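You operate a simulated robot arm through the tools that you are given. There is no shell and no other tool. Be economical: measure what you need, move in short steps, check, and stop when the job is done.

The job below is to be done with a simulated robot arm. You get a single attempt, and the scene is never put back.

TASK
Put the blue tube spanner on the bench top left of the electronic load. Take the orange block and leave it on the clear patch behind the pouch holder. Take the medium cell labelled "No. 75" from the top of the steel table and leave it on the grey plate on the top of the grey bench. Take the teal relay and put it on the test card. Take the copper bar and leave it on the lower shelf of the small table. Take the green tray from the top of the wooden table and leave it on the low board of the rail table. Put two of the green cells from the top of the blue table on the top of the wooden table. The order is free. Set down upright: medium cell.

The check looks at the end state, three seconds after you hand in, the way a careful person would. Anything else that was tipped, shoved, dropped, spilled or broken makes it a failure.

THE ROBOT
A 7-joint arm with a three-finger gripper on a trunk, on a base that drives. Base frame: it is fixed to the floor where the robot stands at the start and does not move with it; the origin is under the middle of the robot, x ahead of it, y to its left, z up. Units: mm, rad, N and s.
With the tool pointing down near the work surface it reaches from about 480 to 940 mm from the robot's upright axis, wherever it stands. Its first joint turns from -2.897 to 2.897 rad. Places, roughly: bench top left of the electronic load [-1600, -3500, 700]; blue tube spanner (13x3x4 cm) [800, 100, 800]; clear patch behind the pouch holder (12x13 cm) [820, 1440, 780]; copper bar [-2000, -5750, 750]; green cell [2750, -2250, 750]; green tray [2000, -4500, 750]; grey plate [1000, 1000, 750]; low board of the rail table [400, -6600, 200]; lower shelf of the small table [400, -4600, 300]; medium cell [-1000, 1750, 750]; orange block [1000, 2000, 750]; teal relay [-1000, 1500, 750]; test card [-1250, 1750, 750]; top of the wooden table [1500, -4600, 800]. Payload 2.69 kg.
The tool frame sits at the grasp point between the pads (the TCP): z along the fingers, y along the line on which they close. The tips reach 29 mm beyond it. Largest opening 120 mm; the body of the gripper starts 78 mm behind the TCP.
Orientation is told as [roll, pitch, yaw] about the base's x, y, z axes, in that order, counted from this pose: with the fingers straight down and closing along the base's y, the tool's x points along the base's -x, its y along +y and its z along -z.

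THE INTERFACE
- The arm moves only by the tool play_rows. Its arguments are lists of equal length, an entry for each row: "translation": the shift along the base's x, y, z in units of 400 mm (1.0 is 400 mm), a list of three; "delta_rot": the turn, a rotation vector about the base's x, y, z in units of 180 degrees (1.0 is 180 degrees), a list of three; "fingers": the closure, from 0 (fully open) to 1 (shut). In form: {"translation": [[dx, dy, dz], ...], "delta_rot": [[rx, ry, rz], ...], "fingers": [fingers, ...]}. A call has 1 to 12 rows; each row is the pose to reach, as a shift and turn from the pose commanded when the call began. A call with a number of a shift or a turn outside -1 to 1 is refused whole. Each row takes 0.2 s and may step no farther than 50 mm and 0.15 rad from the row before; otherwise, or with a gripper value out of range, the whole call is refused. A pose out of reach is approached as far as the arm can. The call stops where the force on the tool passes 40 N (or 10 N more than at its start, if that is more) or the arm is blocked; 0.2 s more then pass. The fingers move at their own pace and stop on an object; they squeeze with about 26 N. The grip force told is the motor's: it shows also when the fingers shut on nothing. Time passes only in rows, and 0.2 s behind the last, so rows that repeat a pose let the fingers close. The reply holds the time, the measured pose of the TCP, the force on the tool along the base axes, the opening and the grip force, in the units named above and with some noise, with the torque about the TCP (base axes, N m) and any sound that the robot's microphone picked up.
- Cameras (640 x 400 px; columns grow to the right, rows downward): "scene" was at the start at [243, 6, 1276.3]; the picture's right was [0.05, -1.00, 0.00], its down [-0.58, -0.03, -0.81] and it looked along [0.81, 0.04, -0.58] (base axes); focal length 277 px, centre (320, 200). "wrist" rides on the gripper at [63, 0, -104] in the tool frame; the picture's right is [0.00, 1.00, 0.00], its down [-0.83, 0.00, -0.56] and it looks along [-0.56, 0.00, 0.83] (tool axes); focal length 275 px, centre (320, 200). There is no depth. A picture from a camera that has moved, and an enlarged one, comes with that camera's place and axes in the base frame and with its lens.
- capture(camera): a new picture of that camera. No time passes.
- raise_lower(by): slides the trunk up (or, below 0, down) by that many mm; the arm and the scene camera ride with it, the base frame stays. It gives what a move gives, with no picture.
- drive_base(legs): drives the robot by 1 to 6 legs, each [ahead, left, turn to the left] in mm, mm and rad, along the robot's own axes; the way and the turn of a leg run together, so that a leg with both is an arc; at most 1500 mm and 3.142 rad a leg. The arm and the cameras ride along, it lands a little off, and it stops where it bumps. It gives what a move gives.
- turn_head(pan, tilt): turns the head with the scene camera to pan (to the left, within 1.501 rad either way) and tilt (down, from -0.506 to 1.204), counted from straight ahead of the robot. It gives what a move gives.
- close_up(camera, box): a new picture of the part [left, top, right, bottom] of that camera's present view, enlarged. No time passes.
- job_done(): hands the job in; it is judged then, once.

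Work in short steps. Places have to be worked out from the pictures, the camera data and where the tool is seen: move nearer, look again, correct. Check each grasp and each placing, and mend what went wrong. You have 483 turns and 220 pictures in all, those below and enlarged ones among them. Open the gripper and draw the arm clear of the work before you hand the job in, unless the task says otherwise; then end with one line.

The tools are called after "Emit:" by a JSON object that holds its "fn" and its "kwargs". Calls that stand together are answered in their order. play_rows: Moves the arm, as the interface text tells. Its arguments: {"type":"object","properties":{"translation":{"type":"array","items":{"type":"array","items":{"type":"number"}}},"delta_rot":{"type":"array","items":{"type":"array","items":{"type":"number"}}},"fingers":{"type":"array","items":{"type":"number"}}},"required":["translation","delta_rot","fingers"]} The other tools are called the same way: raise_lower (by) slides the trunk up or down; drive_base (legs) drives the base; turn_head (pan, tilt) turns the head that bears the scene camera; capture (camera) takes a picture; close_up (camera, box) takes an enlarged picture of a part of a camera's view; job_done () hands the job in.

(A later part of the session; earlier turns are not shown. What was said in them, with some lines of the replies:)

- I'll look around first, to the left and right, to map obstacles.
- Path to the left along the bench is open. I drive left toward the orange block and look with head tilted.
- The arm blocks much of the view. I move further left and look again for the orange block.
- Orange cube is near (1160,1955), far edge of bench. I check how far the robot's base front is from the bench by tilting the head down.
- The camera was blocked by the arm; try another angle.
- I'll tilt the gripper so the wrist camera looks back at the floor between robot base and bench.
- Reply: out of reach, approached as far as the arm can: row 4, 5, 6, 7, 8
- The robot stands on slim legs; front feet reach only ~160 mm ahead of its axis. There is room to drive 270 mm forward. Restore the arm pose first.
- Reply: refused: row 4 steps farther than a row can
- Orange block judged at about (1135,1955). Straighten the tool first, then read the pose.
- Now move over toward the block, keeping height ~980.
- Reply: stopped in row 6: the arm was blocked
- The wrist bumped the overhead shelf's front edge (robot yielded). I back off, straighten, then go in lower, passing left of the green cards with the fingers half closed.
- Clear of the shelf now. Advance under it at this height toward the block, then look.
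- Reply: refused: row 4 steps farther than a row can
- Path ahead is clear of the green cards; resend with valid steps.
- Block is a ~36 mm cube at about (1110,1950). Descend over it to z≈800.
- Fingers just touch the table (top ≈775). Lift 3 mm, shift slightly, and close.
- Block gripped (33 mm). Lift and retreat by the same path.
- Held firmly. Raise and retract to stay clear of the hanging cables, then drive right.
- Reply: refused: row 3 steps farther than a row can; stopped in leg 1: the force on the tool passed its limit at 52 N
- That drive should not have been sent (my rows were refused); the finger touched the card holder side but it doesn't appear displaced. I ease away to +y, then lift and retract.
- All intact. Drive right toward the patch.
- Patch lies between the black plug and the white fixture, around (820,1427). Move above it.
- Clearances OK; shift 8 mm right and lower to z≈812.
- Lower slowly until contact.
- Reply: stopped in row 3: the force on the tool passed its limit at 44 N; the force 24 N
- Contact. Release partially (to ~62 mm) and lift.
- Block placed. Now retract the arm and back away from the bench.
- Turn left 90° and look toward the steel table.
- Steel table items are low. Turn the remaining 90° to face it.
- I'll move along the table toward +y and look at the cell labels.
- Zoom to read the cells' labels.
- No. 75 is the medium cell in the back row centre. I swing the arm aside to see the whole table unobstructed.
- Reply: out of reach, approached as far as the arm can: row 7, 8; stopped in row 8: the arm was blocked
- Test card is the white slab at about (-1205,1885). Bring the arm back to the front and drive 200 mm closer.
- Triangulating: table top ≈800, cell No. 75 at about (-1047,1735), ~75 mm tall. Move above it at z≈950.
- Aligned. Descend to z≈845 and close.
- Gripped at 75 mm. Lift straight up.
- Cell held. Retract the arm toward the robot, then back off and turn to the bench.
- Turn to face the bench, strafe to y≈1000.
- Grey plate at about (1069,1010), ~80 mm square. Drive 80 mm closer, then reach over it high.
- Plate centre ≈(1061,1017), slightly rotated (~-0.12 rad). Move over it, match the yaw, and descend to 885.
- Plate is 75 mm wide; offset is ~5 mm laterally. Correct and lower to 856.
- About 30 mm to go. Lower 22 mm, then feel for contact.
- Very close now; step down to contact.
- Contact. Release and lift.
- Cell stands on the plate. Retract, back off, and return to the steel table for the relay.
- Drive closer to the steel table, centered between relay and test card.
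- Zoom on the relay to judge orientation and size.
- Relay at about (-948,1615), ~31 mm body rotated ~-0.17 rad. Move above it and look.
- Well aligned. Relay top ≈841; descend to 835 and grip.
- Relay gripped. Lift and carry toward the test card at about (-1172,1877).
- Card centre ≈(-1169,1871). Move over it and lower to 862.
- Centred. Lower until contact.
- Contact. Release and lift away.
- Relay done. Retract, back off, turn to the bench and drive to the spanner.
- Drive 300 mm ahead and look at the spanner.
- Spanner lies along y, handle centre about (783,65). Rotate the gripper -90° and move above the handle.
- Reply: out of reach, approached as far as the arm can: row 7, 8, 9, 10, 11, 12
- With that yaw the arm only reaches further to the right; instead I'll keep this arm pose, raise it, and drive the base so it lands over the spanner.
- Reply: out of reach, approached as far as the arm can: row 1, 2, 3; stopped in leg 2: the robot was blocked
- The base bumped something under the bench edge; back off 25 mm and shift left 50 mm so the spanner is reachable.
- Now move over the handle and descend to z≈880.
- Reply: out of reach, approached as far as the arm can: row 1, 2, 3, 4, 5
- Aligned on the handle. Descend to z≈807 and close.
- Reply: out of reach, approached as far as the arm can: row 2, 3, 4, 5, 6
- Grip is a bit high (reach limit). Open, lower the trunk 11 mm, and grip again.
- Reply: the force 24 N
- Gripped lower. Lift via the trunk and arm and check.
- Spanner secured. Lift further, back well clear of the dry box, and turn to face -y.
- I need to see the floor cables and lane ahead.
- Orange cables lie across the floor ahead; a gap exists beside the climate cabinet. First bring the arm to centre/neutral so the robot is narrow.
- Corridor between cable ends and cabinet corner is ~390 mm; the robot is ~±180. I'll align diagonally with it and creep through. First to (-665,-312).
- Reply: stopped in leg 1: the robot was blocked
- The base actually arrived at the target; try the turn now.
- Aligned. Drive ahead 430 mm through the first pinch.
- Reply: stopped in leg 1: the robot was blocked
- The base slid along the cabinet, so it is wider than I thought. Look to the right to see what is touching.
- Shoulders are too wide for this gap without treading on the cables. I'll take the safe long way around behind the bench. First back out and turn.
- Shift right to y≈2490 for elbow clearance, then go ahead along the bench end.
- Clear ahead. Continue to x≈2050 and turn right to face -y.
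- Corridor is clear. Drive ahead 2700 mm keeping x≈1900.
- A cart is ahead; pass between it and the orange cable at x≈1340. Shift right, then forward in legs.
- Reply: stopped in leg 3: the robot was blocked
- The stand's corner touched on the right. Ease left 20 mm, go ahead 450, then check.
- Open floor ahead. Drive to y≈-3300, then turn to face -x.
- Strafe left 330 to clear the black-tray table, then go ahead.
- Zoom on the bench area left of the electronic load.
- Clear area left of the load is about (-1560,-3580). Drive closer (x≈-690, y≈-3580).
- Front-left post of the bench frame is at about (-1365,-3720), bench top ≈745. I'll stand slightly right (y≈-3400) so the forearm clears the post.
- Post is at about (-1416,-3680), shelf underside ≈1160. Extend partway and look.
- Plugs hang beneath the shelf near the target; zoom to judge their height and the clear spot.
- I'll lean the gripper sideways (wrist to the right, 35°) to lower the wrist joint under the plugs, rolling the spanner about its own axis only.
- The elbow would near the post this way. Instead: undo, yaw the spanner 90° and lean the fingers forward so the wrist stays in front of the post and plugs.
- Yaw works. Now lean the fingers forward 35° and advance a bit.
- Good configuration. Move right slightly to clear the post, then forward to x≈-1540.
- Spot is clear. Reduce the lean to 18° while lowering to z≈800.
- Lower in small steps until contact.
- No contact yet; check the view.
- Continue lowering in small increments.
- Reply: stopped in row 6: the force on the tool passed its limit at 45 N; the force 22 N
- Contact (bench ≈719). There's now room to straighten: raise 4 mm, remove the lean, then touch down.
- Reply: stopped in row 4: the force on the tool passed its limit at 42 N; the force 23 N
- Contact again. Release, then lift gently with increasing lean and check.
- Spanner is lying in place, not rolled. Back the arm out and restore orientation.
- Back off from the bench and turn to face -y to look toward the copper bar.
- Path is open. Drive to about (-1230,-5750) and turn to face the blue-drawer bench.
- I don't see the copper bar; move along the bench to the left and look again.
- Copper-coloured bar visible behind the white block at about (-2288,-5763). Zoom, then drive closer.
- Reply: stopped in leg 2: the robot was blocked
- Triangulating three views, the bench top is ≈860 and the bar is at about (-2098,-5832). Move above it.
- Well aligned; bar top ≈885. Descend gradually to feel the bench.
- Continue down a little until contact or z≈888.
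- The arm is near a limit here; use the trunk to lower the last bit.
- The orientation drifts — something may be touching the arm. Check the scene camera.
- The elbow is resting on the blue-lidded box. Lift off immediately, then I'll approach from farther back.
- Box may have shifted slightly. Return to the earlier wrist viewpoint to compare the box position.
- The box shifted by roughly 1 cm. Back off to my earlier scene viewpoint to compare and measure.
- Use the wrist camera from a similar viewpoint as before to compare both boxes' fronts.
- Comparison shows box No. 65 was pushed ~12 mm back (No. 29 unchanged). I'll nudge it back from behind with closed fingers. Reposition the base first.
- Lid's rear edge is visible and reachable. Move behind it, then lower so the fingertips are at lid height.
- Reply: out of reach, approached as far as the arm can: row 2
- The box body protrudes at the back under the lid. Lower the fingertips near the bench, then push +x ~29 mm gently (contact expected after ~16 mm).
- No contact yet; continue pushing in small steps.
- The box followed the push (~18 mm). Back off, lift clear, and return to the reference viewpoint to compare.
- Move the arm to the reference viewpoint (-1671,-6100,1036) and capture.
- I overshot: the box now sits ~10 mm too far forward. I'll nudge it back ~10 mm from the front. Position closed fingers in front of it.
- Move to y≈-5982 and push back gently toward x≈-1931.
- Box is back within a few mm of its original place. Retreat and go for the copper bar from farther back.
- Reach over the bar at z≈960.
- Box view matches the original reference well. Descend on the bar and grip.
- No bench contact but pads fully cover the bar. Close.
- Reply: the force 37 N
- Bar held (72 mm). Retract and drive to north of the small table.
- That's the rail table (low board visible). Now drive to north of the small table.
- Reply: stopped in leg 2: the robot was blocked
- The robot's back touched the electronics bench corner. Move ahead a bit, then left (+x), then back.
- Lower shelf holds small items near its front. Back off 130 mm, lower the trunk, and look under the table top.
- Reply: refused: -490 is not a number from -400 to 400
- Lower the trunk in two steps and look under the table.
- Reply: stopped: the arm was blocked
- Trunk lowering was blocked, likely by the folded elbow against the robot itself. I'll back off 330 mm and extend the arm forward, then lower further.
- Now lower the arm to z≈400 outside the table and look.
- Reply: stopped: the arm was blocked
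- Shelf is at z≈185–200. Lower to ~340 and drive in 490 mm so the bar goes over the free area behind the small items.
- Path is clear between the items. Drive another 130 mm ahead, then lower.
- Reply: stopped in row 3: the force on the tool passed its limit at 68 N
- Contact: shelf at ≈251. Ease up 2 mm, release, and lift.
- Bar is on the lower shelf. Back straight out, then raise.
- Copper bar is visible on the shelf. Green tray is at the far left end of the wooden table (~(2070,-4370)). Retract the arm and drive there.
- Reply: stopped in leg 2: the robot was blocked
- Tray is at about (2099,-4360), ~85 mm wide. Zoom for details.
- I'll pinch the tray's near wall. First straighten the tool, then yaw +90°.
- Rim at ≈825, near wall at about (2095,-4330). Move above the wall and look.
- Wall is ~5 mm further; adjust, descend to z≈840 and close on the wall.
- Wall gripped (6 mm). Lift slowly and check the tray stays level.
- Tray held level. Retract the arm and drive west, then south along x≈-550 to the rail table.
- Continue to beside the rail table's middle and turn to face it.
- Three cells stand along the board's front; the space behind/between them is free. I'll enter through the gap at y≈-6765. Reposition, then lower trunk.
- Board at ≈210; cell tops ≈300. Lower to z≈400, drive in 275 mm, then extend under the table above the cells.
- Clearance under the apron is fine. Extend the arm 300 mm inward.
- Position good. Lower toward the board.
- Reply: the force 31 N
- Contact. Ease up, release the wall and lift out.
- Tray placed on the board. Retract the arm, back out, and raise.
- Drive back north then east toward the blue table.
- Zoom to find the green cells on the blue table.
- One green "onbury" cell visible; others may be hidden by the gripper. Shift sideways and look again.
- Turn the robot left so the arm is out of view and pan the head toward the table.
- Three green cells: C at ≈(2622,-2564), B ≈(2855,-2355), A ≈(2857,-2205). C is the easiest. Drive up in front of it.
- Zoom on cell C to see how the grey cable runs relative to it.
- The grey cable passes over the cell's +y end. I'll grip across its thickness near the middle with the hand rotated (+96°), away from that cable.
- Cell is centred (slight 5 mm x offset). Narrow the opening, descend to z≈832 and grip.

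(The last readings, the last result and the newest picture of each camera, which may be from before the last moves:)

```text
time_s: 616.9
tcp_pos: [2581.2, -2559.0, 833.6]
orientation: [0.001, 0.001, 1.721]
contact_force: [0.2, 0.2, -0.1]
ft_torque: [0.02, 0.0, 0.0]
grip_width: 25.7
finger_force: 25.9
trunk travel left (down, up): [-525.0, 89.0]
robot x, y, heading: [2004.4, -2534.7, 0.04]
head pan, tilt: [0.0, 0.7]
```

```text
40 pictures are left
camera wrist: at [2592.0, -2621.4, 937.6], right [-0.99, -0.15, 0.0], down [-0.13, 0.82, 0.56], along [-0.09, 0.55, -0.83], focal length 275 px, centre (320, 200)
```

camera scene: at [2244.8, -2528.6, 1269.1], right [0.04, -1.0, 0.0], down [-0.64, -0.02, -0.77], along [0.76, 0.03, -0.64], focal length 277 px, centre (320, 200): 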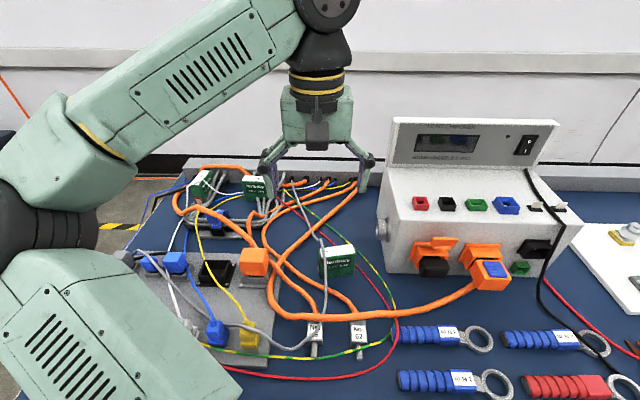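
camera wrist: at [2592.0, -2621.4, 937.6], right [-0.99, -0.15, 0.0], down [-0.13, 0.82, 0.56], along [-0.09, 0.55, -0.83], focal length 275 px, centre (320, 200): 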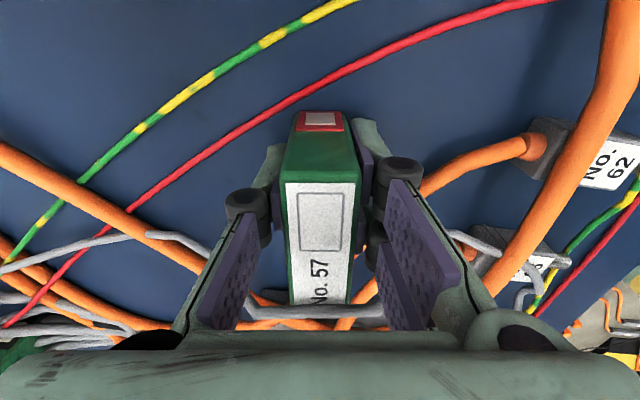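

Gripped. The grey cable lies over the +y end, so slide the cell ~28 mm toward -y with a 3 mm lift, then lift up.

Emit:
{"fn": "play_rows", "kwargs": {"translation": [[0, 0, 0.008], [0.004, -0.03, 0.008], [0.008, -0.06, 0.008], [0.01, -0.075, 0.01], [0.01, -0.075, 0.06], [0.01, -0.075, 0.14], [0.01, -0.075, 0.24], [0.01, -0.075, 0.34], [0.01, -0.075, 0.44]], "delta_rot": [[0, 0, 0], [0, 0, 0], [0, 0, 0], [0, 0, 0], [0, 0, 0], [0, 0, 0], [0, 0, 0], [0, 0, 0], [0, 0, 0]], "fingers": [1, 1, 1, 1, 1, 1, 1, 1, 1]}}

Emit:
{"fn": "capture", "kwargs": {"camera": "wrist"}}

Emit:
{"fn": "capture", "kwargs": {"camera": "scene"}}

```text
time_s: 617.6
tcp_pos: [2582.8, -2562.5, 837.6]
orientation: [0.001, -0.007, 1.729]
contact_force: [-5.4, 15.4, 3.3]
ft_torque: [-2.37, -0.68, -0.43]
grip_width: 26.0
finger_force: 26.2
trunk travel left (down, up): [-525.0, 89.0]
robot x, y, heading: [2003.2, -2534.9, 0.048]
head pan, tilt: [0.0, 0.7]
stopped in row 3: the force on the tool passed its limit at 45 N (the readings are from after the stop); the commanded pose is now the measured one
```

```text
39 pictures are left
camera wrist: at [2593.2, -2627.3, 940.6], right [-0.99, -0.16, 0.0], down [-0.13, 0.82, 0.56], along [-0.09, 0.55, -0.83], focal length 275 px, centre (320, 200)
```

wrist: 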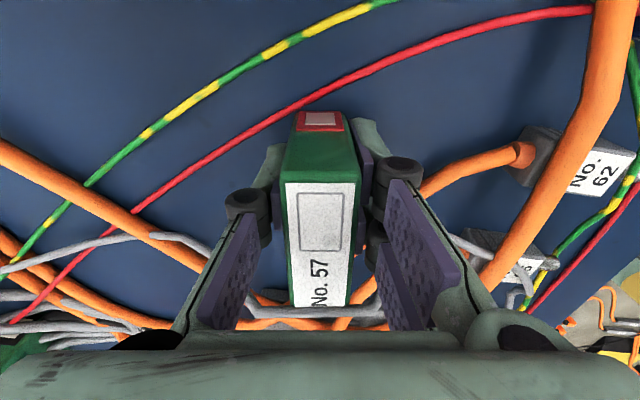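

```text
38 pictures are left
camera scene: at [2243.3, -2526.0, 1269.6], right [0.04, -1.0, 0.0], down [-0.64, -0.03, -0.77], along [0.77, 0.03, -0.64], focal length 277 px, centre (320, 200)
```

scene: 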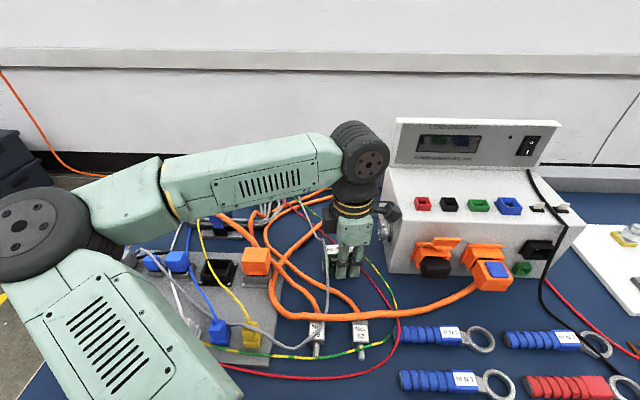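

The wrist camera bracket is bumping the white device on the -y side. Return, release, lean the hand toward +y ~17° and re-grip so it clears.

Emit:
{"fn": "play_rows", "kwargs": {"translation": [[-0.002, 0.009, -0.009], [-0.002, 0.009, -0.009], [-0.002, 0.009, -0.009], [-0.002, 0.009, -0.009], [-0.002, 0.009, 0.02]], "delta_rot": [[0, 0.002, 0], [0, 0.002, -0.002], [0, 0.002, -0.002], [0, 0.002, -0.002], [0, 0.002, -0.002]], "fingers": [1, 0.6, 0.6, 0.6, 0.6]}}

Emit:
{"fn": "play_rows", "kwargs": {"translation": [[0, 0, 0], [0, 0, 0], [0, 0, 0], [0, 0, 0]], "delta_rot": [[-0.03, 0, 0], [-0.06, 0, 0], [-0.09, 0, 0], [-0.095, 0, 0]], "fingers": [0.6, 0.6, 0.6, 0.6]}}

Emit:
{"fn": "capture", "kwargs": {"camera": "wrist"}}

```text
time_s: 618.8
tcp_pos: [2583.1, -2563.7, 843.9]
orientation: [0.011, -0.007, 1.717]
contact_force: [-0.4, 0.1, -0.2]
ft_torque: [0.0, 0.02, -0.01]
grip_width: 48.2
finger_force: 0.0
trunk travel left (down, up): [-525.0, 89.0]
robot x, y, heading: [2003.1, -2535.7, 0.038]
head pan, tilt: [0.0, 0.7]
```

```text
time_s: 619.8
tcp_pos: [2582.0, -2563.5, 844.1]
orientation: [0.058, 0.288, 1.726]
contact_force: [0.1, -0.7, -0.7]
ft_torque: [-0.02, -0.01, 0.01]
grip_width: 48.3
finger_force: 0.1
trunk travel left (down, up): [-525.0, 89.0]
robot x, y, heading: [2004.2, -2538.9, 0.043]
head pan, tilt: [0.0, 0.7]
```

```text
37 pictures are left
camera wrist: at [2593.3, -2592.8, 961.2], right [-0.99, -0.14, 0.05], down [-0.12, 0.95, 0.3], along [-0.09, 0.29, -0.95], focal length 275 px, centre (320, 200)
```

wrist: 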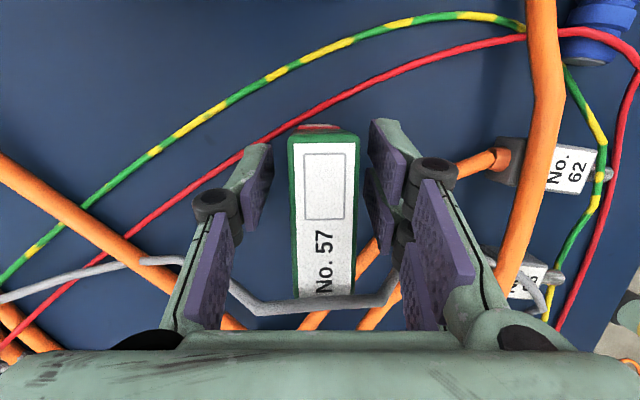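

Lean gives clearance. Lower 8 mm, grip, slide -y ~20 mm, then lift.

Emit:
{"fn": "play_rows", "kwargs": {"translation": [[0, 0, -0.02], [0, 0, -0.02], [0, 0, -0.02], [0, 0, -0.02]], "delta_rot": [[0, 0, 0], [0, 0, 0], [0, 0, 0], [0, 0, 0]], "fingers": [0.6, 1, 1, 1]}}

Emit:
{"fn": "play_rows", "kwargs": {"translation": [[0, 0, 0.006], [0.003, -0.02, 0.006], [0.006, -0.04, 0.006], [0.007, -0.05, 0.006]], "delta_rot": [[0, 0, 0], [0, 0, 0], [0, 0, 0], [0, 0, 0]], "fingers": [1, 1, 1, 1]}}

Emit:
{"fn": "capture", "kwargs": {"camera": "wrist"}}

```text
time_s: 620.8
tcp_pos: [2582.5, -2561.9, 836.3]
orientation: [0.056, 0.288, 1.725]
contact_force: [0.4, -0.3, 0.5]
ft_torque: [-0.08, -0.05, -0.02]
grip_width: 26.0
finger_force: 25.8
trunk travel left (down, up): [-525.0, 89.0]
robot x, y, heading: [2005.1, -2534.1, 0.039]
head pan, tilt: [0.0, 0.7]
```

```text
time_s: 621.8
tcp_pos: [2586.5, -2583.7, 838.4]
orientation: [0.054, 0.287, 1.727]
contact_force: [0.2, 0.1, -2.3]
ft_torque: [-0.01, 0.0, 0.0]
grip_width: 25.7
finger_force: 25.7
trunk travel left (down, up): [-525.0, 89.0]
robot x, y, heading: [2006.3, -2537.7, 0.042]
head pan, tilt: [0.0, 0.7]
```

```text
36 pictures are left
camera wrist: at [2596.8, -2613.0, 955.3], right [-0.99, -0.14, 0.05], down [-0.12, 0.95, 0.3], along [-0.09, 0.29, -0.95], focal length 275 px, centre (320, 200)
```

wrist: 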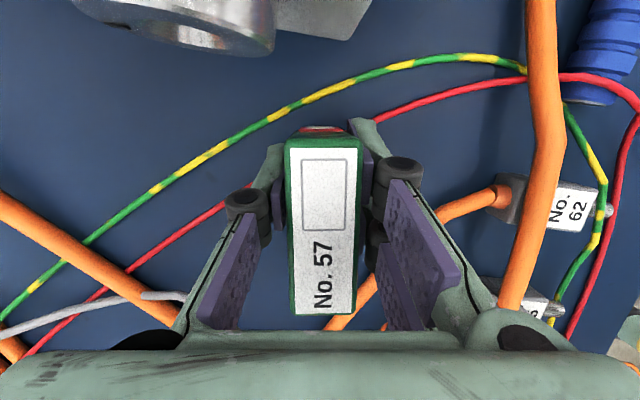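

The cell is clear of the grey cable. Lift straight up, then remove the lean.

Emit:
{"fn": "play_rows", "kwargs": {"translation": [[0, 0, 0.05], [0, 0, 0.15], [0, 0, 0.25], [0, 0, 0.35], [0, 0, 0.45], [0, 0, 0.5], [0, 0, 0.5], [0, 0, 0.5], [0, 0, 0.5]], "delta_rot": [[0, 0, 0], [0, 0, 0], [0, 0, 0], [0, 0, 0], [0, 0, 0], [0.03, 0, 0], [0.06, 0, 0], [0.09, 0, 0], [0.092, 0.003, 0]], "fingers": [1, 1, 1, 1, 1, 1, 1, 1, 1]}}

Emit:
{"fn": "capture", "kwargs": {"camera": "scene"}}

```text
time_s: 623.8
tcp_pos: [2586.5, -2581.8, 1037.4]
orientation: [0.021, 0.001, 1.724]
contact_force: [0.1, 0.0, -1.8]
ft_torque: [-0.04, 0.02, -0.01]
grip_width: 25.7
finger_force: 25.8
trunk travel left (down, up): [-525.0, 89.0]
robot x, y, heading: [2006.9, -2538.3, 0.038]
head pan, tilt: [0.0, 0.7]
```

```text
35 pictures are left
camera scene: at [2244.8, -2527.5, 1269.1], right [0.04, -1.0, 0.0], down [-0.64, -0.03, -0.76], along [0.76, 0.03, -0.64], focal length 277 px, centre (320, 200)
```

scene: 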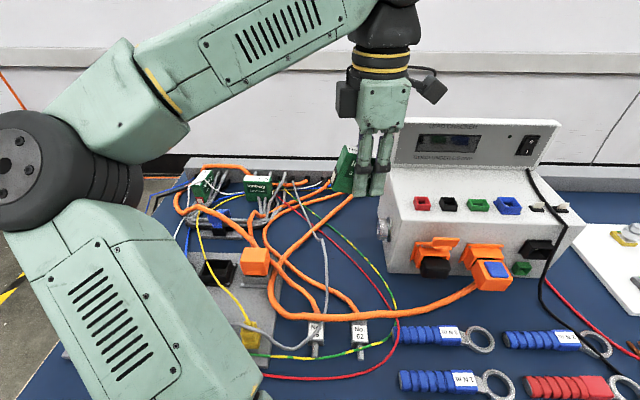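

Cell secured. Drive back, turn to face the wooden table and approach its east end.

Emit:
{"fn": "drive_base", "kwargs": {"legs": [[-550, 0, 0], [0, 0, -1.6], [990, 0, 0], [0, 560, 0]]}}

Emit:
{"fn": "capture", "kwargs": {"camera": "scene"}}

```text
time_s: 640.3
tcp_pos: [1967.5, -4136.2, 1036.0]
orientation: [0.018, 0.001, 0.118]
contact_force: [0.9, -0.4, -1.9]
ft_torque: [-0.03, 0.04, -0.03]
grip_width: 25.9
finger_force: 25.9
trunk travel left (down, up): [-525.0, 89.0]
robot x, y, heading: [2029.4, -3556.5, -1.566]
head pan, tilt: [0.0, 0.7]
```

```text
34 pictures are left
camera scene: at [2031.3, -3796.6, 1269.1], right [-1.0, -0.01, 0.0], down [-0.01, 0.64, -0.76], along [0.01, -0.76, -0.64], focal length 277 px, centre (320, 200)
```

scene: 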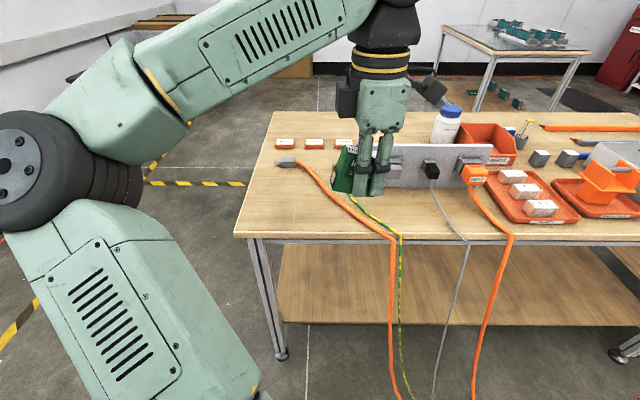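

Free area at the table's near-left corner. Move the cell over (2160,-4380) and restore the lean so the cell is level.

Emit:
{"fn": "play_rows", "kwargs": {"translation": [[0.07, -0.09, 0], [0.14, -0.18, 0], [0.21, -0.27, 0], [0.28, -0.36, 0], [0.35, -0.45, 0], [0.42, -0.54, 0], [0.48, -0.61, 0], [0.48, -0.61, -0.05], [0.48, -0.61, -0.15], [0.48, -0.61, -0.25], [0.48, -0.61, -0.3]], "delta_rot": [[0, 0, 0], [0, 0, 0], [0, 0, 0], [0, 0, 0], [0, 0, 0], [0, 0, 0], [0, 0, 0], [0, 0.03, 0], [0, 0.06, 0], [0, 0.09, 0], [0, 0.095, 0]], "fingers": [1, 1, 1, 1, 1, 1, 1, 1, 1, 1, 1]}}

Emit:
{"fn": "close_up", "kwargs": {"camera": "scene", "box": [190, 110, 390, 260]}}

```text
time_s: 642.7
tcp_pos: [2160.6, -4379.8, 918.8]
orientation: [0.055, 0.298, 0.123]
contact_force: [0.2, 0.0, -3.6]
ft_torque: [0.02, 0.05, 0.0]
grip_width: 25.8
finger_force: 26.2
trunk travel left (down, up): [-525.0, 89.0]
robot x, y, heading: [2027.8, -3556.8, -1.56]
head pan, tilt: [0.0, 0.7]
```

```text
2.67 times, centred on (290, 185) of scene
camera zoom: at [2031.4, -3796.8, 1269.1], right [-1.0, -0.01, 0.0], down [-0.01, 0.64, -0.76], along [0.01, -0.76, -0.64], focal length 739 px, centre (400, 240)
```

zoom: 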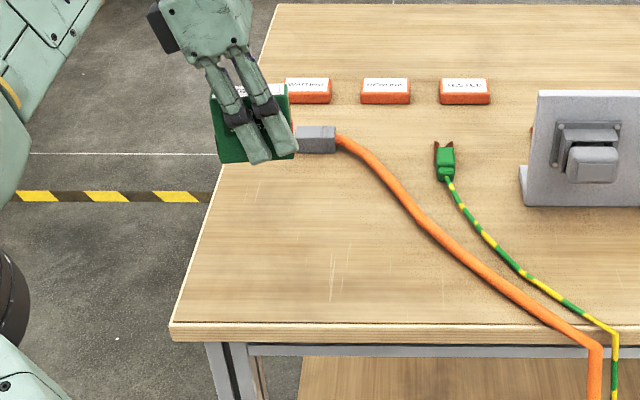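

Level and over the table; shift 15 mm inward and lower to contact.

Emit:
{"fn": "play_rows", "kwargs": {"translation": [[-0.04, 0, -0.05], [-0.04, 0, -0.1], [-0.04, 0, -0.13], [-0.04, 0, -0.145], [-0.04, 0, -0.16], [-0.04, 0, -0.17], [-0.04, 0, -0.18], [-0.04, 0, -0.19]], "delta_rot": [[0, 0, 0], [0, 0, 0], [0, 0, 0], [0, 0, 0], [0, 0, 0], [0, 0, 0], [0, 0, 0], [0, 0, 0]], "fingers": [1, 1, 1, 1, 1, 1, 1, 1]}}

Emit:
{"fn": "close_up", "kwargs": {"camera": "scene", "box": [190, 110, 390, 260]}}

```text
time_s: 644.5
tcp_pos: [2144.2, -4380.8, 840.6]
orientation: [0.057, 0.297, 0.124]
contact_force: [1.1, 0.3, -2.6]
ft_torque: [-0.05, 0.03, 0.02]
grip_width: 25.7
finger_force: 25.9
trunk travel left (down, up): [-525.0, 89.0]
robot x, y, heading: [2029.7, -3557.8, -1.558]
head pan, tilt: [0.0, 0.7]
```

```text
2.67 times, centred on (290, 185) of scene
camera zoom: at [2031.3, -3796.7, 1269.1], right [-1.0, -0.01, 0.0], down [-0.01, 0.64, -0.76], along [0.01, -0.76, -0.64], focal length 739 px, centre (400, 240)
```

zoom: 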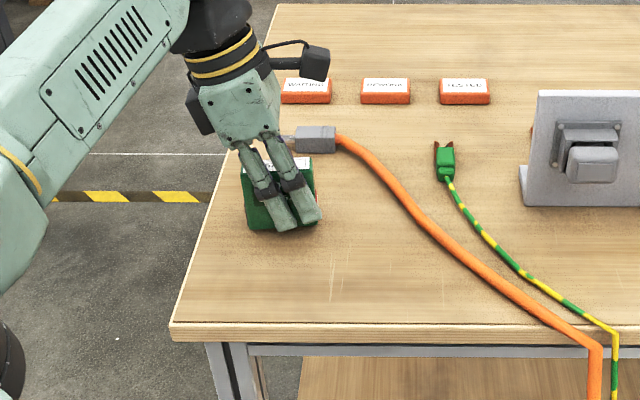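

Near the table; step down until contact.

Emit:
{"fn": "play_rows", "kwargs": {"translation": [[0, 0, -0.008], [0, 0, -0.016], [0, 0, -0.024], [0, 0, -0.032], [0, 0, -0.04], [0, 0, -0.048]], "delta_rot": [[0, 0, 0], [0, 0, 0], [0, 0, 0], [0, 0, 0], [0, 0, 0], [0, 0, 0]], "fingers": [1, 1, 1, 1, 1, 1]}}

```text
time_s: 645.7
tcp_pos: [2143.9, -4380.1, 832.2]
orientation: [0.045, 0.299, 0.119]
contact_force: [1.7, 7.6, 17.4]
ft_torque: [0.58, -0.2, -0.04]
grip_width: 26.0
finger_force: 25.6
trunk travel left (down, up): [-525.0, 89.0]
robot x, y, heading: [2032.3, -3555.8, -1.565]
head pan, tilt: [0.0, 0.7]
stopped in row 6: the force on the tool passed its limit at 43 N (the readings are from after the stop); the commanded pose is now the measured one
```

Contact. Release slowly and lift.

Emit:
{"fn": "play_rows", "kwargs": {"translation": [[0, 0, 0.003], [0, 0, 0.003], [0, 0, 0.003], [0, 0, 0.003], [0.02, 0, 0.06], [0.05, 0, 0.15], [0.08, 0, 0.25], [0.08, 0, 0.35], [0.08, 0, 0.45]], "delta_rot": [[0, 0, 0], [0, 0, 0], [0, 0, 0], [0, 0, 0], [0, 0, 0], [0, 0, 0], [0, 0, 0], [0, -0.03, 0], [0, -0.06, 0]], "fingers": [0.9, 0.8, 0.65, 0.6, 0.6, 0.6, 0.6, 0.6, 0.6]}}

Emit:
{"fn": "close_up", "kwargs": {"camera": "scene", "box": [190, 110, 390, 260]}}

```text
time_s: 647.7
tcp_pos: [2174.9, -4381.8, 1012.5]
orientation: [0.024, 0.11, 0.117]
contact_force: [0.1, 0.7, -0.6]
ft_torque: [0.01, -0.03, -0.01]
grip_width: 47.7
finger_force: 0.0
trunk travel left (down, up): [-525.0, 89.0]
robot x, y, heading: [2029.5, -3556.5, -1.557]
head pan, tilt: [0.0, 0.7]
```

```text
2.67 times, centred on (290, 185) of scene
camera zoom: at [2031.0, -3796.3, 1269.1], right [-1.0, -0.01, 0.0], down [-0.01, 0.64, -0.77], along [0.01, -0.77, -0.64], focal length 739 px, centre (400, 240)
```

zoom: 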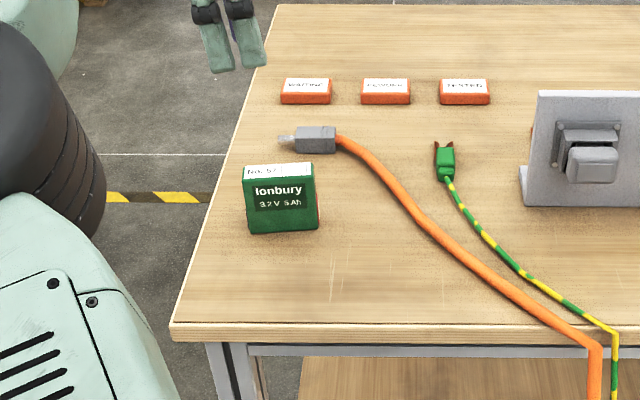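

First cell stands on the table. Retract and return for the second cell (B).

Emit:
{"fn": "play_rows", "kwargs": {"translation": [[-0.05, 0.1, 0.05], [-0.13, 0.18, 0.06], [-0.21, 0.26, 0.06], [-0.29, 0.34, 0.06], [-0.37, 0.42, 0.06], [-0.42, 0.52, 0.06], [-0.45, 0.62, 0.06], [-0.45, 0.65, 0.06]], "delta_rot": [[0, -0.035, 0], [0, -0.035, 0], [0, -0.035, 0], [0, -0.035, 0], [0, -0.035, 0], [0, -0.035, 0], [0, -0.035, 0], [0, -0.035, 0]], "fingers": [0.5, 0.5, 0.5, 0.5, 0.5, 0.5, 0.5, 0.5]}}

Emit:
{"fn": "drive_base", "kwargs": {"legs": [[0, -560, 0], [-1150, 0, 0], [0, 0, 1.56], [600, 0, 0]]}}

Emit:
{"fn": "capture", "kwargs": {"camera": "wrist"}}

Emit:
{"fn": "capture", "kwargs": {"camera": "scene"}}

```text
time_s: 649.5
tcp_pos: [1994.9, -4120.1, 1032.3]
orientation: [0.015, 0.003, 0.117]
contact_force: [-0.2, -0.4, -0.1]
ft_torque: [0.03, 0.02, 0.0]
grip_width: 60.2
finger_force: 0.0
trunk travel left (down, up): [-525.0, 89.0]
robot x, y, heading: [2029.7, -3557.9, -1.564]
head pan, tilt: [0.0, 0.7]
```

```text
time_s: 666.7
tcp_pos: [2618.3, -2448.3, 1032.3]
orientation: [0.014, 0.001, 1.7]
contact_force: [-0.5, -0.4, 0.7]
ft_torque: [0.02, 0.01, -0.01]
grip_width: 59.9
finger_force: 0.0
trunk travel left (down, up): [-525.0, 89.0]
robot x, y, heading: [2049.8, -2423.2, 0.018]
head pan, tilt: [0.0, 0.7]
```

```text
30 pictures are left
camera wrist: at [2627.9, -2511.6, 1136.5], right [-0.99, -0.13, 0.01], down [-0.1, 0.83, 0.55], along [-0.08, 0.55, -0.83], focal length 275 px, centre (320, 200)
```

wrist: 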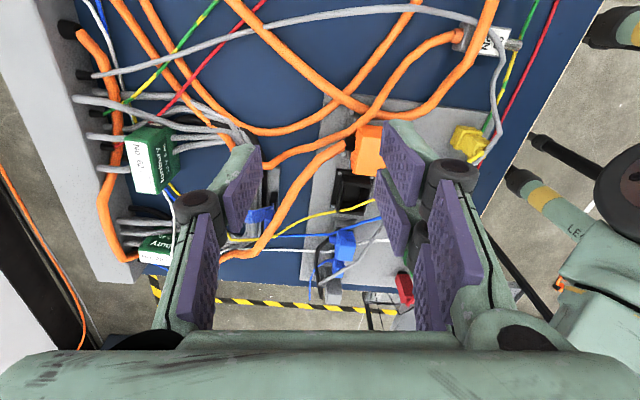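

```text
29 pictures are left
camera scene: at [2293.5, -2414.6, 1269.1], right [0.02, -1.0, 0.0], down [-0.64, -0.01, -0.76], along [0.76, 0.02, -0.64], focal length 277 px, centre (320, 200)
```

scene: 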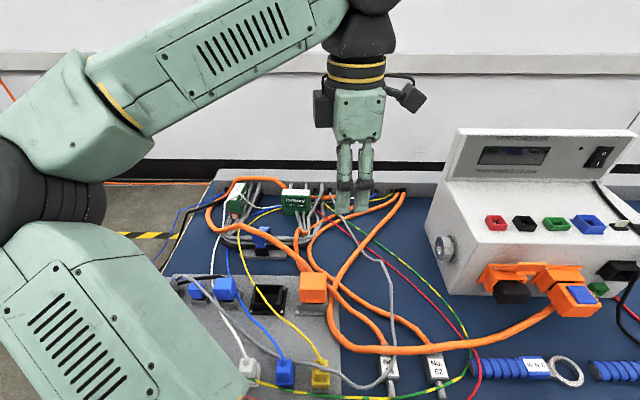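

Zoom on cells A and B.

Emit:
{"fn": "close_up", "kwargs": {"camera": "scene", "box": [190, 165, 350, 265]}}

Emit:
{"fn": "close_up", "kwargs": {"camera": "wrist", "box": [70, 80, 230, 280]}}

```text
4.00 times, centred on (270, 215) of scene
camera zoom: at [2293.5, -2414.6, 1269.1], right [0.02, -1.0, 0.0], down [-0.64, -0.01, -0.76], along [0.76, 0.02, -0.64], focal length 1109 px, centre (520, 140)
```

zoom: 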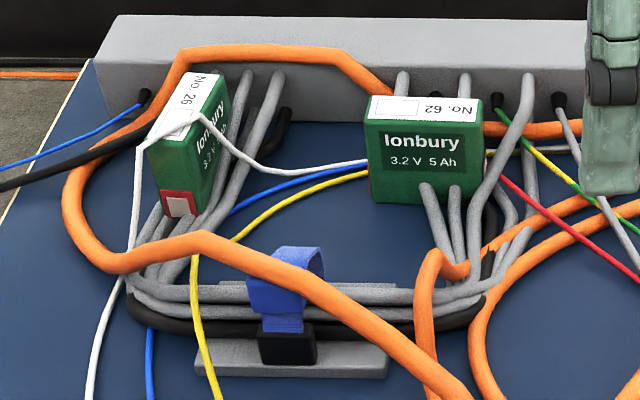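

```text
2.00 times, centred on (150, 180) of wrist
camera zoom: at [2627.9, -2511.6, 1136.5], right [-0.99, -0.13, 0.01], down [-0.1, 0.83, 0.55], along [-0.08, 0.55, -0.83], focal length 551 px, centre (660, 240)
```

zoom: 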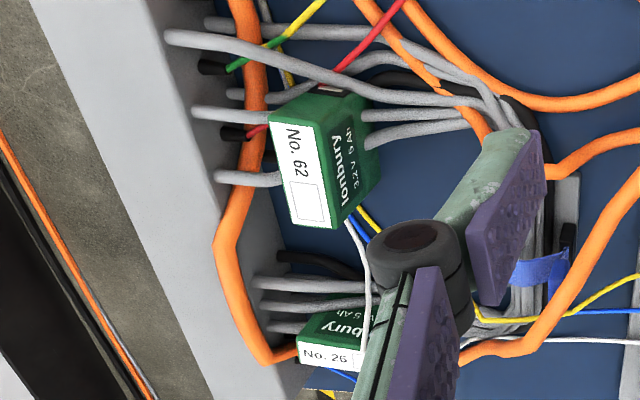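

Cell B (No. 62) top is clear at ≈(2800,-2352,866), long axis along y. Align yaw and move above it.

Emit:
{"fn": "play_rows", "kwargs": {"translation": [[0.07, 0.04, 0], [0.15, 0.08, 0], [0.23, 0.12, 0], [0.31, 0.16, 0], [0.39, 0.2, 0], [0.455, 0.24, 0], [0.455, 0.24, -0.1], [0.455, 0.24, -0.2]], "delta_rot": [[0, 0, -0.01], [0, 0, -0.02], [0, 0, -0.03], [0, 0, -0.041], [0, 0, -0.041], [0, 0, -0.041], [0, 0, -0.041], [0, 0, -0.041]], "fingers": [0.6, 0.6, 0.6, 0.6, 0.6, 0.6, 0.6, 0.6]}}

Emit:
{"fn": "capture", "kwargs": {"camera": "wrist"}}

```text
time_s: 668.5
tcp_pos: [2802.1, -2355.4, 951.4]
orientation: [0.012, 0.001, 1.571]
contact_force: [-0.3, -0.8, 0.5]
ft_torque: [0.0, 0.0, -0.01]
grip_width: 48.0
finger_force: 0.0
trunk travel left (down, up): [-525.0, 89.0]
robot x, y, heading: [2051.6, -2420.3, 0.023]
head pan, tilt: [0.0, 0.7]
```

```text
26 pictures are left
camera wrist: at [2803.5, -2418.5, 1055.2], right [-1.0, 0.0, 0.01], down [0.0, 0.83, 0.55], along [-0.01, 0.55, -0.83], focal length 275 px, centre (320, 200)
```

wrist: 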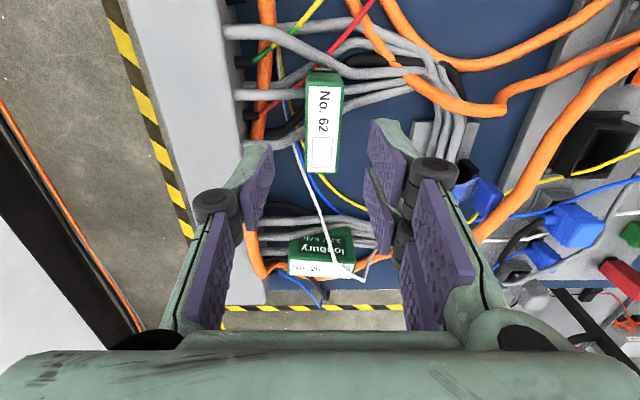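

Centered. Narrow the fingers to ~36 mm and descend to z≈867, then close.

Emit:
{"fn": "play_rows", "kwargs": {"translation": [[-0.005, 0, 0], [-0.005, 0, -0.08], [-0.005, 0, -0.15], [-0.005, 0, -0.19], [-0.005, 0, -0.211]], "delta_rot": [[0, 0, 0], [0, 0, 0], [0, 0, 0], [0, 0, 0], [0, 0, 0]], "fingers": [0.69, 0.69, 0.69, 0.69, 0.69]}}

Emit:
{"fn": "capture", "kwargs": {"camera": "wrist"}}

```text
time_s: 669.7
tcp_pos: [2798.4, -2354.1, 867.9]
orientation: [0.011, 0.001, 1.57]
contact_force: [0.0, 0.3, 0.3]
ft_torque: [0.0, 0.04, 0.0]
grip_width: 37.0
finger_force: 0.1
trunk travel left (down, up): [-525.0, 89.0]
robot x, y, heading: [2053.5, -2423.0, 0.02]
head pan, tilt: [0.0, 0.7]
```

```text
25 pictures are left
camera wrist: at [2798.9, -2417.9, 971.7], right [-1.0, 0.0, 0.01], down [0.0, 0.83, 0.55], along [-0.01, 0.55, -0.83], focal length 275 px, centre (320, 200)
```

wrist: 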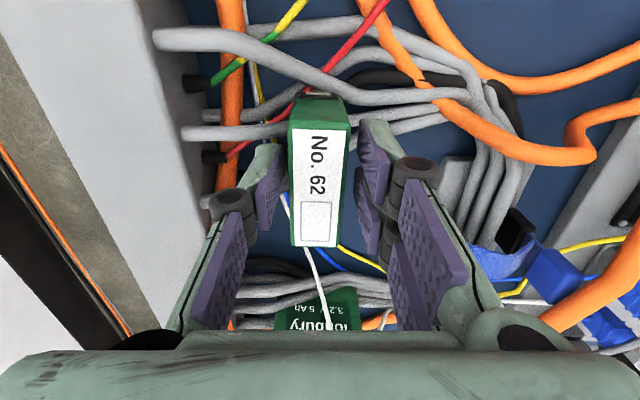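

Fingers straddle the cell. Close and lift slowly.

Emit:
{"fn": "play_rows", "kwargs": {"translation": [[0, 0, 0], [0, 0, 0], [0, 0, 0], [0, 0, 0.02], [0, 0, 0.05]], "delta_rot": [[0, 0, 0], [0, 0, 0], [0, 0, 0], [0, 0, 0], [0, 0, 0]], "fingers": [1, 1, 1, 1, 1]}}

Emit:
{"fn": "capture", "kwargs": {"camera": "wrist"}}

```text
time_s: 670.9
tcp_pos: [2796.0, -2354.2, 887.0]
orientation: [0.012, 0.003, 1.571]
contact_force: [-0.7, 0.7, -2.8]
ft_torque: [0.01, 0.0, -0.01]
grip_width: 25.7
finger_force: 25.6
trunk travel left (down, up): [-525.0, 89.0]
robot x, y, heading: [2056.7, -2418.6, 0.027]
head pan, tilt: [0.0, 0.7]
```

```text
24 pictures are left
camera wrist: at [2798.7, -2417.4, 990.8], right [-1.0, 0.0, 0.01], down [0.0, 0.83, 0.55], along [-0.01, 0.55, -0.83], focal length 275 px, centre (320, 200)
```

wrist: 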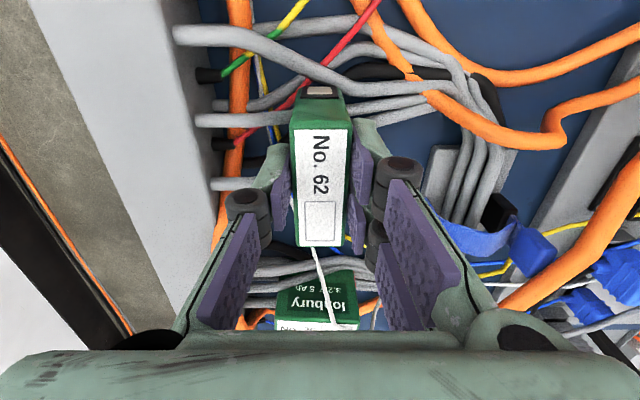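

Lifting freely. Continue up and retract.

Emit:
{"fn": "play_rows", "kwargs": {"translation": [[0, 0, 0.1], [0, 0, 0.2], [0, 0, 0.3], [-0.05, 0, 0.37], [-0.16, -0.02, 0.37], [-0.27, -0.04, 0.37], [-0.38, -0.06, 0.37], [-0.45, -0.08, 0.37]], "delta_rot": [[0, 0, 0], [0, 0, 0], [0, 0, 0], [0, 0, 0], [0, 0, 0], [0, 0, 0], [0, 0, 0], [0, 0, 0]], "fingers": [1, 1, 1, 1, 1, 1, 1, 1]}}

Emit:
{"fn": "close_up", "kwargs": {"camera": "scene", "box": [160, 80, 420, 280]}}

```text
time_s: 672.7
tcp_pos: [2615.1, -2385.6, 1033.5]
orientation: [0.013, 0.004, 1.571]
contact_force: [0.3, 0.5, -3.7]
ft_torque: [0.0, 0.01, -0.02]
grip_width: 25.9
finger_force: 26.0
trunk travel left (down, up): [-525.0, 89.0]
robot x, y, heading: [2050.6, -2419.5, 0.022]
head pan, tilt: [0.0, 0.7]
```

```text
2.00 times, centred on (290, 180) of scene
camera zoom: at [2293.3, -2414.7, 1269.1], right [0.02, -1.0, 0.0], down [-0.64, -0.01, -0.76], along [0.76, 0.02, -0.64], focal length 555 px, centre (380, 240)
```

zoom: 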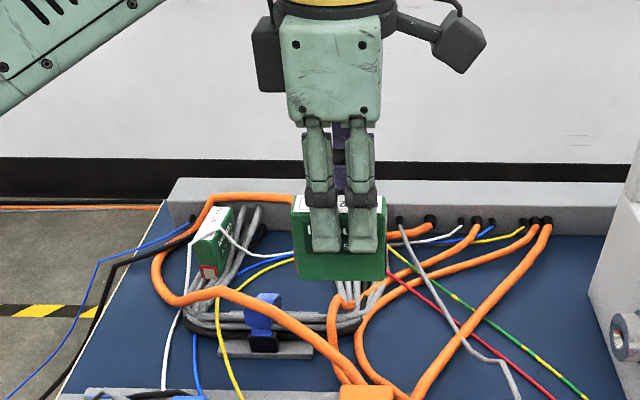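

Second cell held. Drive to the wooden table again.

Emit:
{"fn": "drive_base", "kwargs": {"legs": [[-600, 0, 0], [0, 0, -1.585], [1130, 0, 0], [0, 555, 0]]}}

Emit:
{"fn": "close_up", "kwargs": {"camera": "scene", "box": [190, 90, 430, 260]}}

```text
time_s: 689.6
tcp_pos: [2023.6, -4103.1, 1031.9]
orientation: [0.014, 0.002, -0.02]
contact_force: [0.3, 0.3, -2.2]
ft_torque: [-0.03, 0.0, 0.0]
grip_width: 25.7
finger_force: 26.3
trunk travel left (down, up): [-525.0, 89.0]
robot x, y, heading: [2002.6, -3539.9, -1.572]
head pan, tilt: [0.0, 0.7]
```

```text
2.35 times, centred on (310, 175) of scene
camera zoom: at [1998.7, -3779.9, 1269.1], right [-1.0, 0.0, 0.0], down [0.0, 0.64, -0.76], along [0.0, -0.76, -0.64], focal length 652 px, centre (344, 259)
```

zoom: 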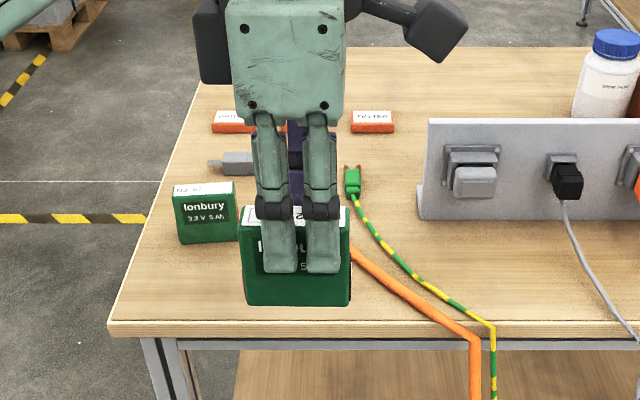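

Move over the free spot in front of the first cell (2140,-4300) and lower.

Emit:
{"fn": "play_rows", "kwargs": {"translation": [[0.05, -0.09, 0], [0.1, -0.18, 0], [0.15, -0.27, 0], [0.2, -0.36, 0], [0.25, -0.44, 0], [0.29, -0.4925, 0], [0.29, -0.4925, -0.1], [0.29, -0.4925, -0.2], [0.29, -0.4925, -0.3], [0.29, -0.4925, -0.37], [0.29, -0.4925, -0.39]], "delta_rot": [[0, 0, 0], [0, 0, 0], [0, 0, 0], [0, 0, 0], [0, 0, 0], [-0.004, 0, 0], [-0.004, 0, 0], [-0.004, 0, 0], [-0.004, 0, 0], [-0.004, 0, 0], [-0.004, 0, 0]], "fingers": [1, 1, 1, 1, 1, 1, 1, 1, 1, 1, 1]}}

Emit:
{"fn": "close_up", "kwargs": {"camera": "scene", "box": [190, 110, 390, 260]}}

```text
time_s: 692.0
tcp_pos: [2140.4, -4299.5, 877.7]
orientation: [-0.001, 0.001, -0.022]
contact_force: [-0.4, 0.7, -2.8]
ft_torque: [0.02, 0.01, -0.01]
grip_width: 25.8
finger_force: 25.6
trunk travel left (down, up): [-525.0, 89.0]
robot x, y, heading: [1997.0, -3537.8, -1.57]
head pan, tilt: [0.0, 0.7]
```

```text
2.67 times, centred on (290, 185) of scene
camera zoom: at [1998.7, -3779.9, 1269.1], right [-1.0, 0.0, 0.0], down [0.0, 0.64, -0.76], along [0.0, -0.76, -0.64], focal length 739 px, centre (400, 240)
```

zoom: 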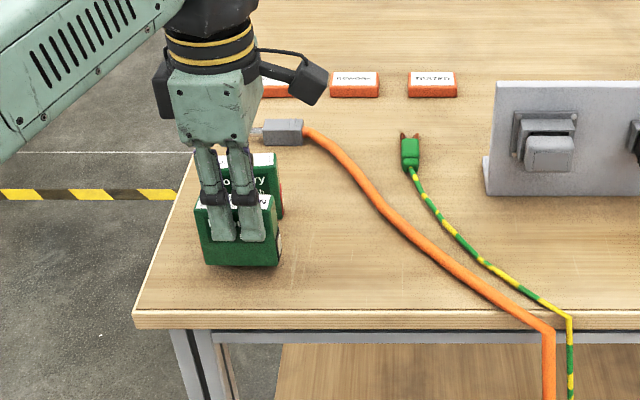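

Lower in small steps to contact.

Emit:
{"fn": "play_rows", "kwargs": {"translation": [[0, 0, -0.012], [0, 0, -0.02], [0, 0, -0.028], [0, 0, -0.036], [0, 0, -0.044], [0, 0, -0.05]], "delta_rot": [[0, 0, 0], [0, 0, 0], [0, 0, 0], [0, 0, 0], [0, 0, 0], [0, 0, 0]], "fingers": [1, 1, 1, 1, 1, 1]}}

```text
time_s: 693.4
tcp_pos: [2139.6, -4299.6, 861.7]
orientation: [-0.003, 0.001, -0.021]
contact_force: [1.5, -1.3, 26.5]
ft_torque: [-0.05, -0.02, -0.02]
grip_width: 26.0
finger_force: 25.8
trunk travel left (down, up): [-525.0, 89.0]
robot x, y, heading: [1999.7, -3538.9, -1.57]
head pan, tilt: [0.0, 0.7]
```

Contact as expected. Release and lift.

Emit:
{"fn": "play_rows", "kwargs": {"translation": [[0, 0, 0.002], [0, 0, 0.002], [0, 0, 0.002], [0, 0, 0.002], [0, 0, 0.06], [0, 0, 0.15], [0, 0, 0.25], [0, 0, 0.35], [-0.06, 0.08, 0.42], [-0.12, 0.17, 0.42], [-0.18, 0.27, 0.42], [-0.25, 0.36, 0.42]], "delta_rot": [[0, 0, 0], [0, 0, 0], [0, 0, 0], [0, 0, 0], [0, 0, 0], [0, 0, 0], [0, 0, 0], [0, 0, 0], [0, 0, 0], [0, 0, 0], [0, 0, 0], [0, 0, 0]], "fingers": [0.9, 0.75, 0.65, 0.65, 0.65, 0.65, 0.65, 0.65, 0.65, 0.65, 0.65, 0.65]}}

Emit:
{"fn": "close_up", "kwargs": {"camera": "scene", "box": [190, 110, 390, 260]}}

```text
time_s: 696.0
tcp_pos: [2039.4, -4153.0, 1024.6]
orientation: [-0.001, 0.001, -0.022]
contact_force: [-0.9, -0.3, -0.7]
ft_torque: [0.0, 0.0, 0.01]
grip_width: 42.2
finger_force: 0.1
trunk travel left (down, up): [-525.0, 89.0]
robot x, y, heading: [1999.9, -3540.5, -1.57]
head pan, tilt: [0.0, 0.7]
```

```text
2.67 times, centred on (290, 185) of scene
camera zoom: at [1998.5, -3779.5, 1269.2], right [-1.0, 0.0, 0.0], down [0.0, 0.64, -0.77], along [0.0, -0.77, -0.64], focal length 739 px, centre (400, 240)
```

zoom: 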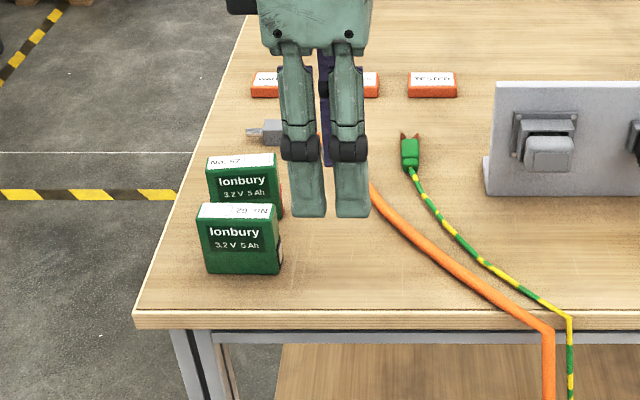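

Both cells are in place. I'll verify the spanner stayed put (the base later nudged that bench): retract and drive to view it.

Emit:
{"fn": "play_rows", "kwargs": {"translation": [[0, 0.08, 0.02], [0, 0.12, 0.02]], "delta_rot": [[0, 0, 0], [0, 0, 0]], "fingers": [0.3, 0]}}

Emit:
{"fn": "drive_base", "kwargs": {"legs": [[0, -1200, 0], [0, -1200, 0]]}}

Emit:
{"fn": "turn_head", "kwargs": {"pan": -1.45, "tilt": 0.4}}

Emit:
{"fn": "close_up", "kwargs": {"camera": "scene", "box": [200, 130, 440, 290]}}

```text
time_s: 696.6
tcp_pos: [2038.0, -4106.6, 1034.7]
orientation: [0.0, 0.002, -0.02]
contact_force: [0.3, -0.7, -0.2]
ft_torque: [-0.01, -0.01, -0.04]
grip_width: 83.1
finger_force: 0.0
trunk travel left (down, up): [-525.0, 89.0]
robot x, y, heading: [2003.3, -3541.8, -1.565]
head pan, tilt: [0.0, 0.7]
```

```text
time_s: 715.3
tcp_pos: [-357.1, -4089.5, 1033.2]
orientation: [0.001, 0.002, -0.025]
contact_force: [-0.6, 0.2, -0.1]
ft_torque: [-0.01, -0.01, 0.01]
grip_width: 120.1
finger_force: 0.1
trunk travel left (down, up): [-525.0, 89.0]
robot x, y, heading: [-391.7, -3521.9, -1.582]
head pan, tilt: [0.0, 0.7]
```

```text
time_s: 716.9
tcp_pos: [-357.9, -4088.7, 1033.1]
orientation: [0.0, 0.002, -0.027]
contact_force: [0.5, -0.4, -0.6]
ft_torque: [-0.03, -0.02, -0.01]
grip_width: 120.2
finger_force: 0.1
trunk travel left (down, up): [-525.0, 89.0]
robot x, y, heading: [-395.7, -3523.1, -1.575]
head pan, tilt: [-1.45, 0.4]
```

```text
2.50 times, centred on (320, 210) of scene
camera zoom: at [-487.7, -3687.0, 1296.0], right [-0.12, 0.99, 0.0], down [0.39, 0.05, -0.92], along [-0.91, -0.11, -0.39], focal length 693 px, centre (320, 175)
```

zoom: 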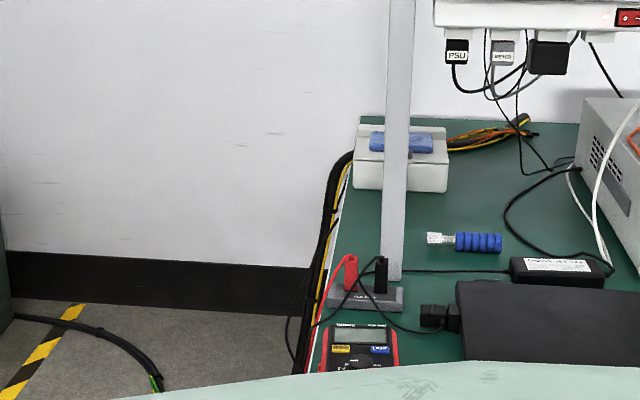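

The spanner lies left of the electronic load as placed. The gripper is open and the arm is clear, so I hand in.

Emit:
{"fn": "job_done", "kwargs": {}}

```text
The job is handed in.
```

All seven parts are done and the job is handed in; while fetching the copper bar the elbow pushed the No. 65 lidded box about 12 mm, and I nudged it back to within a few millimetres of its original place.
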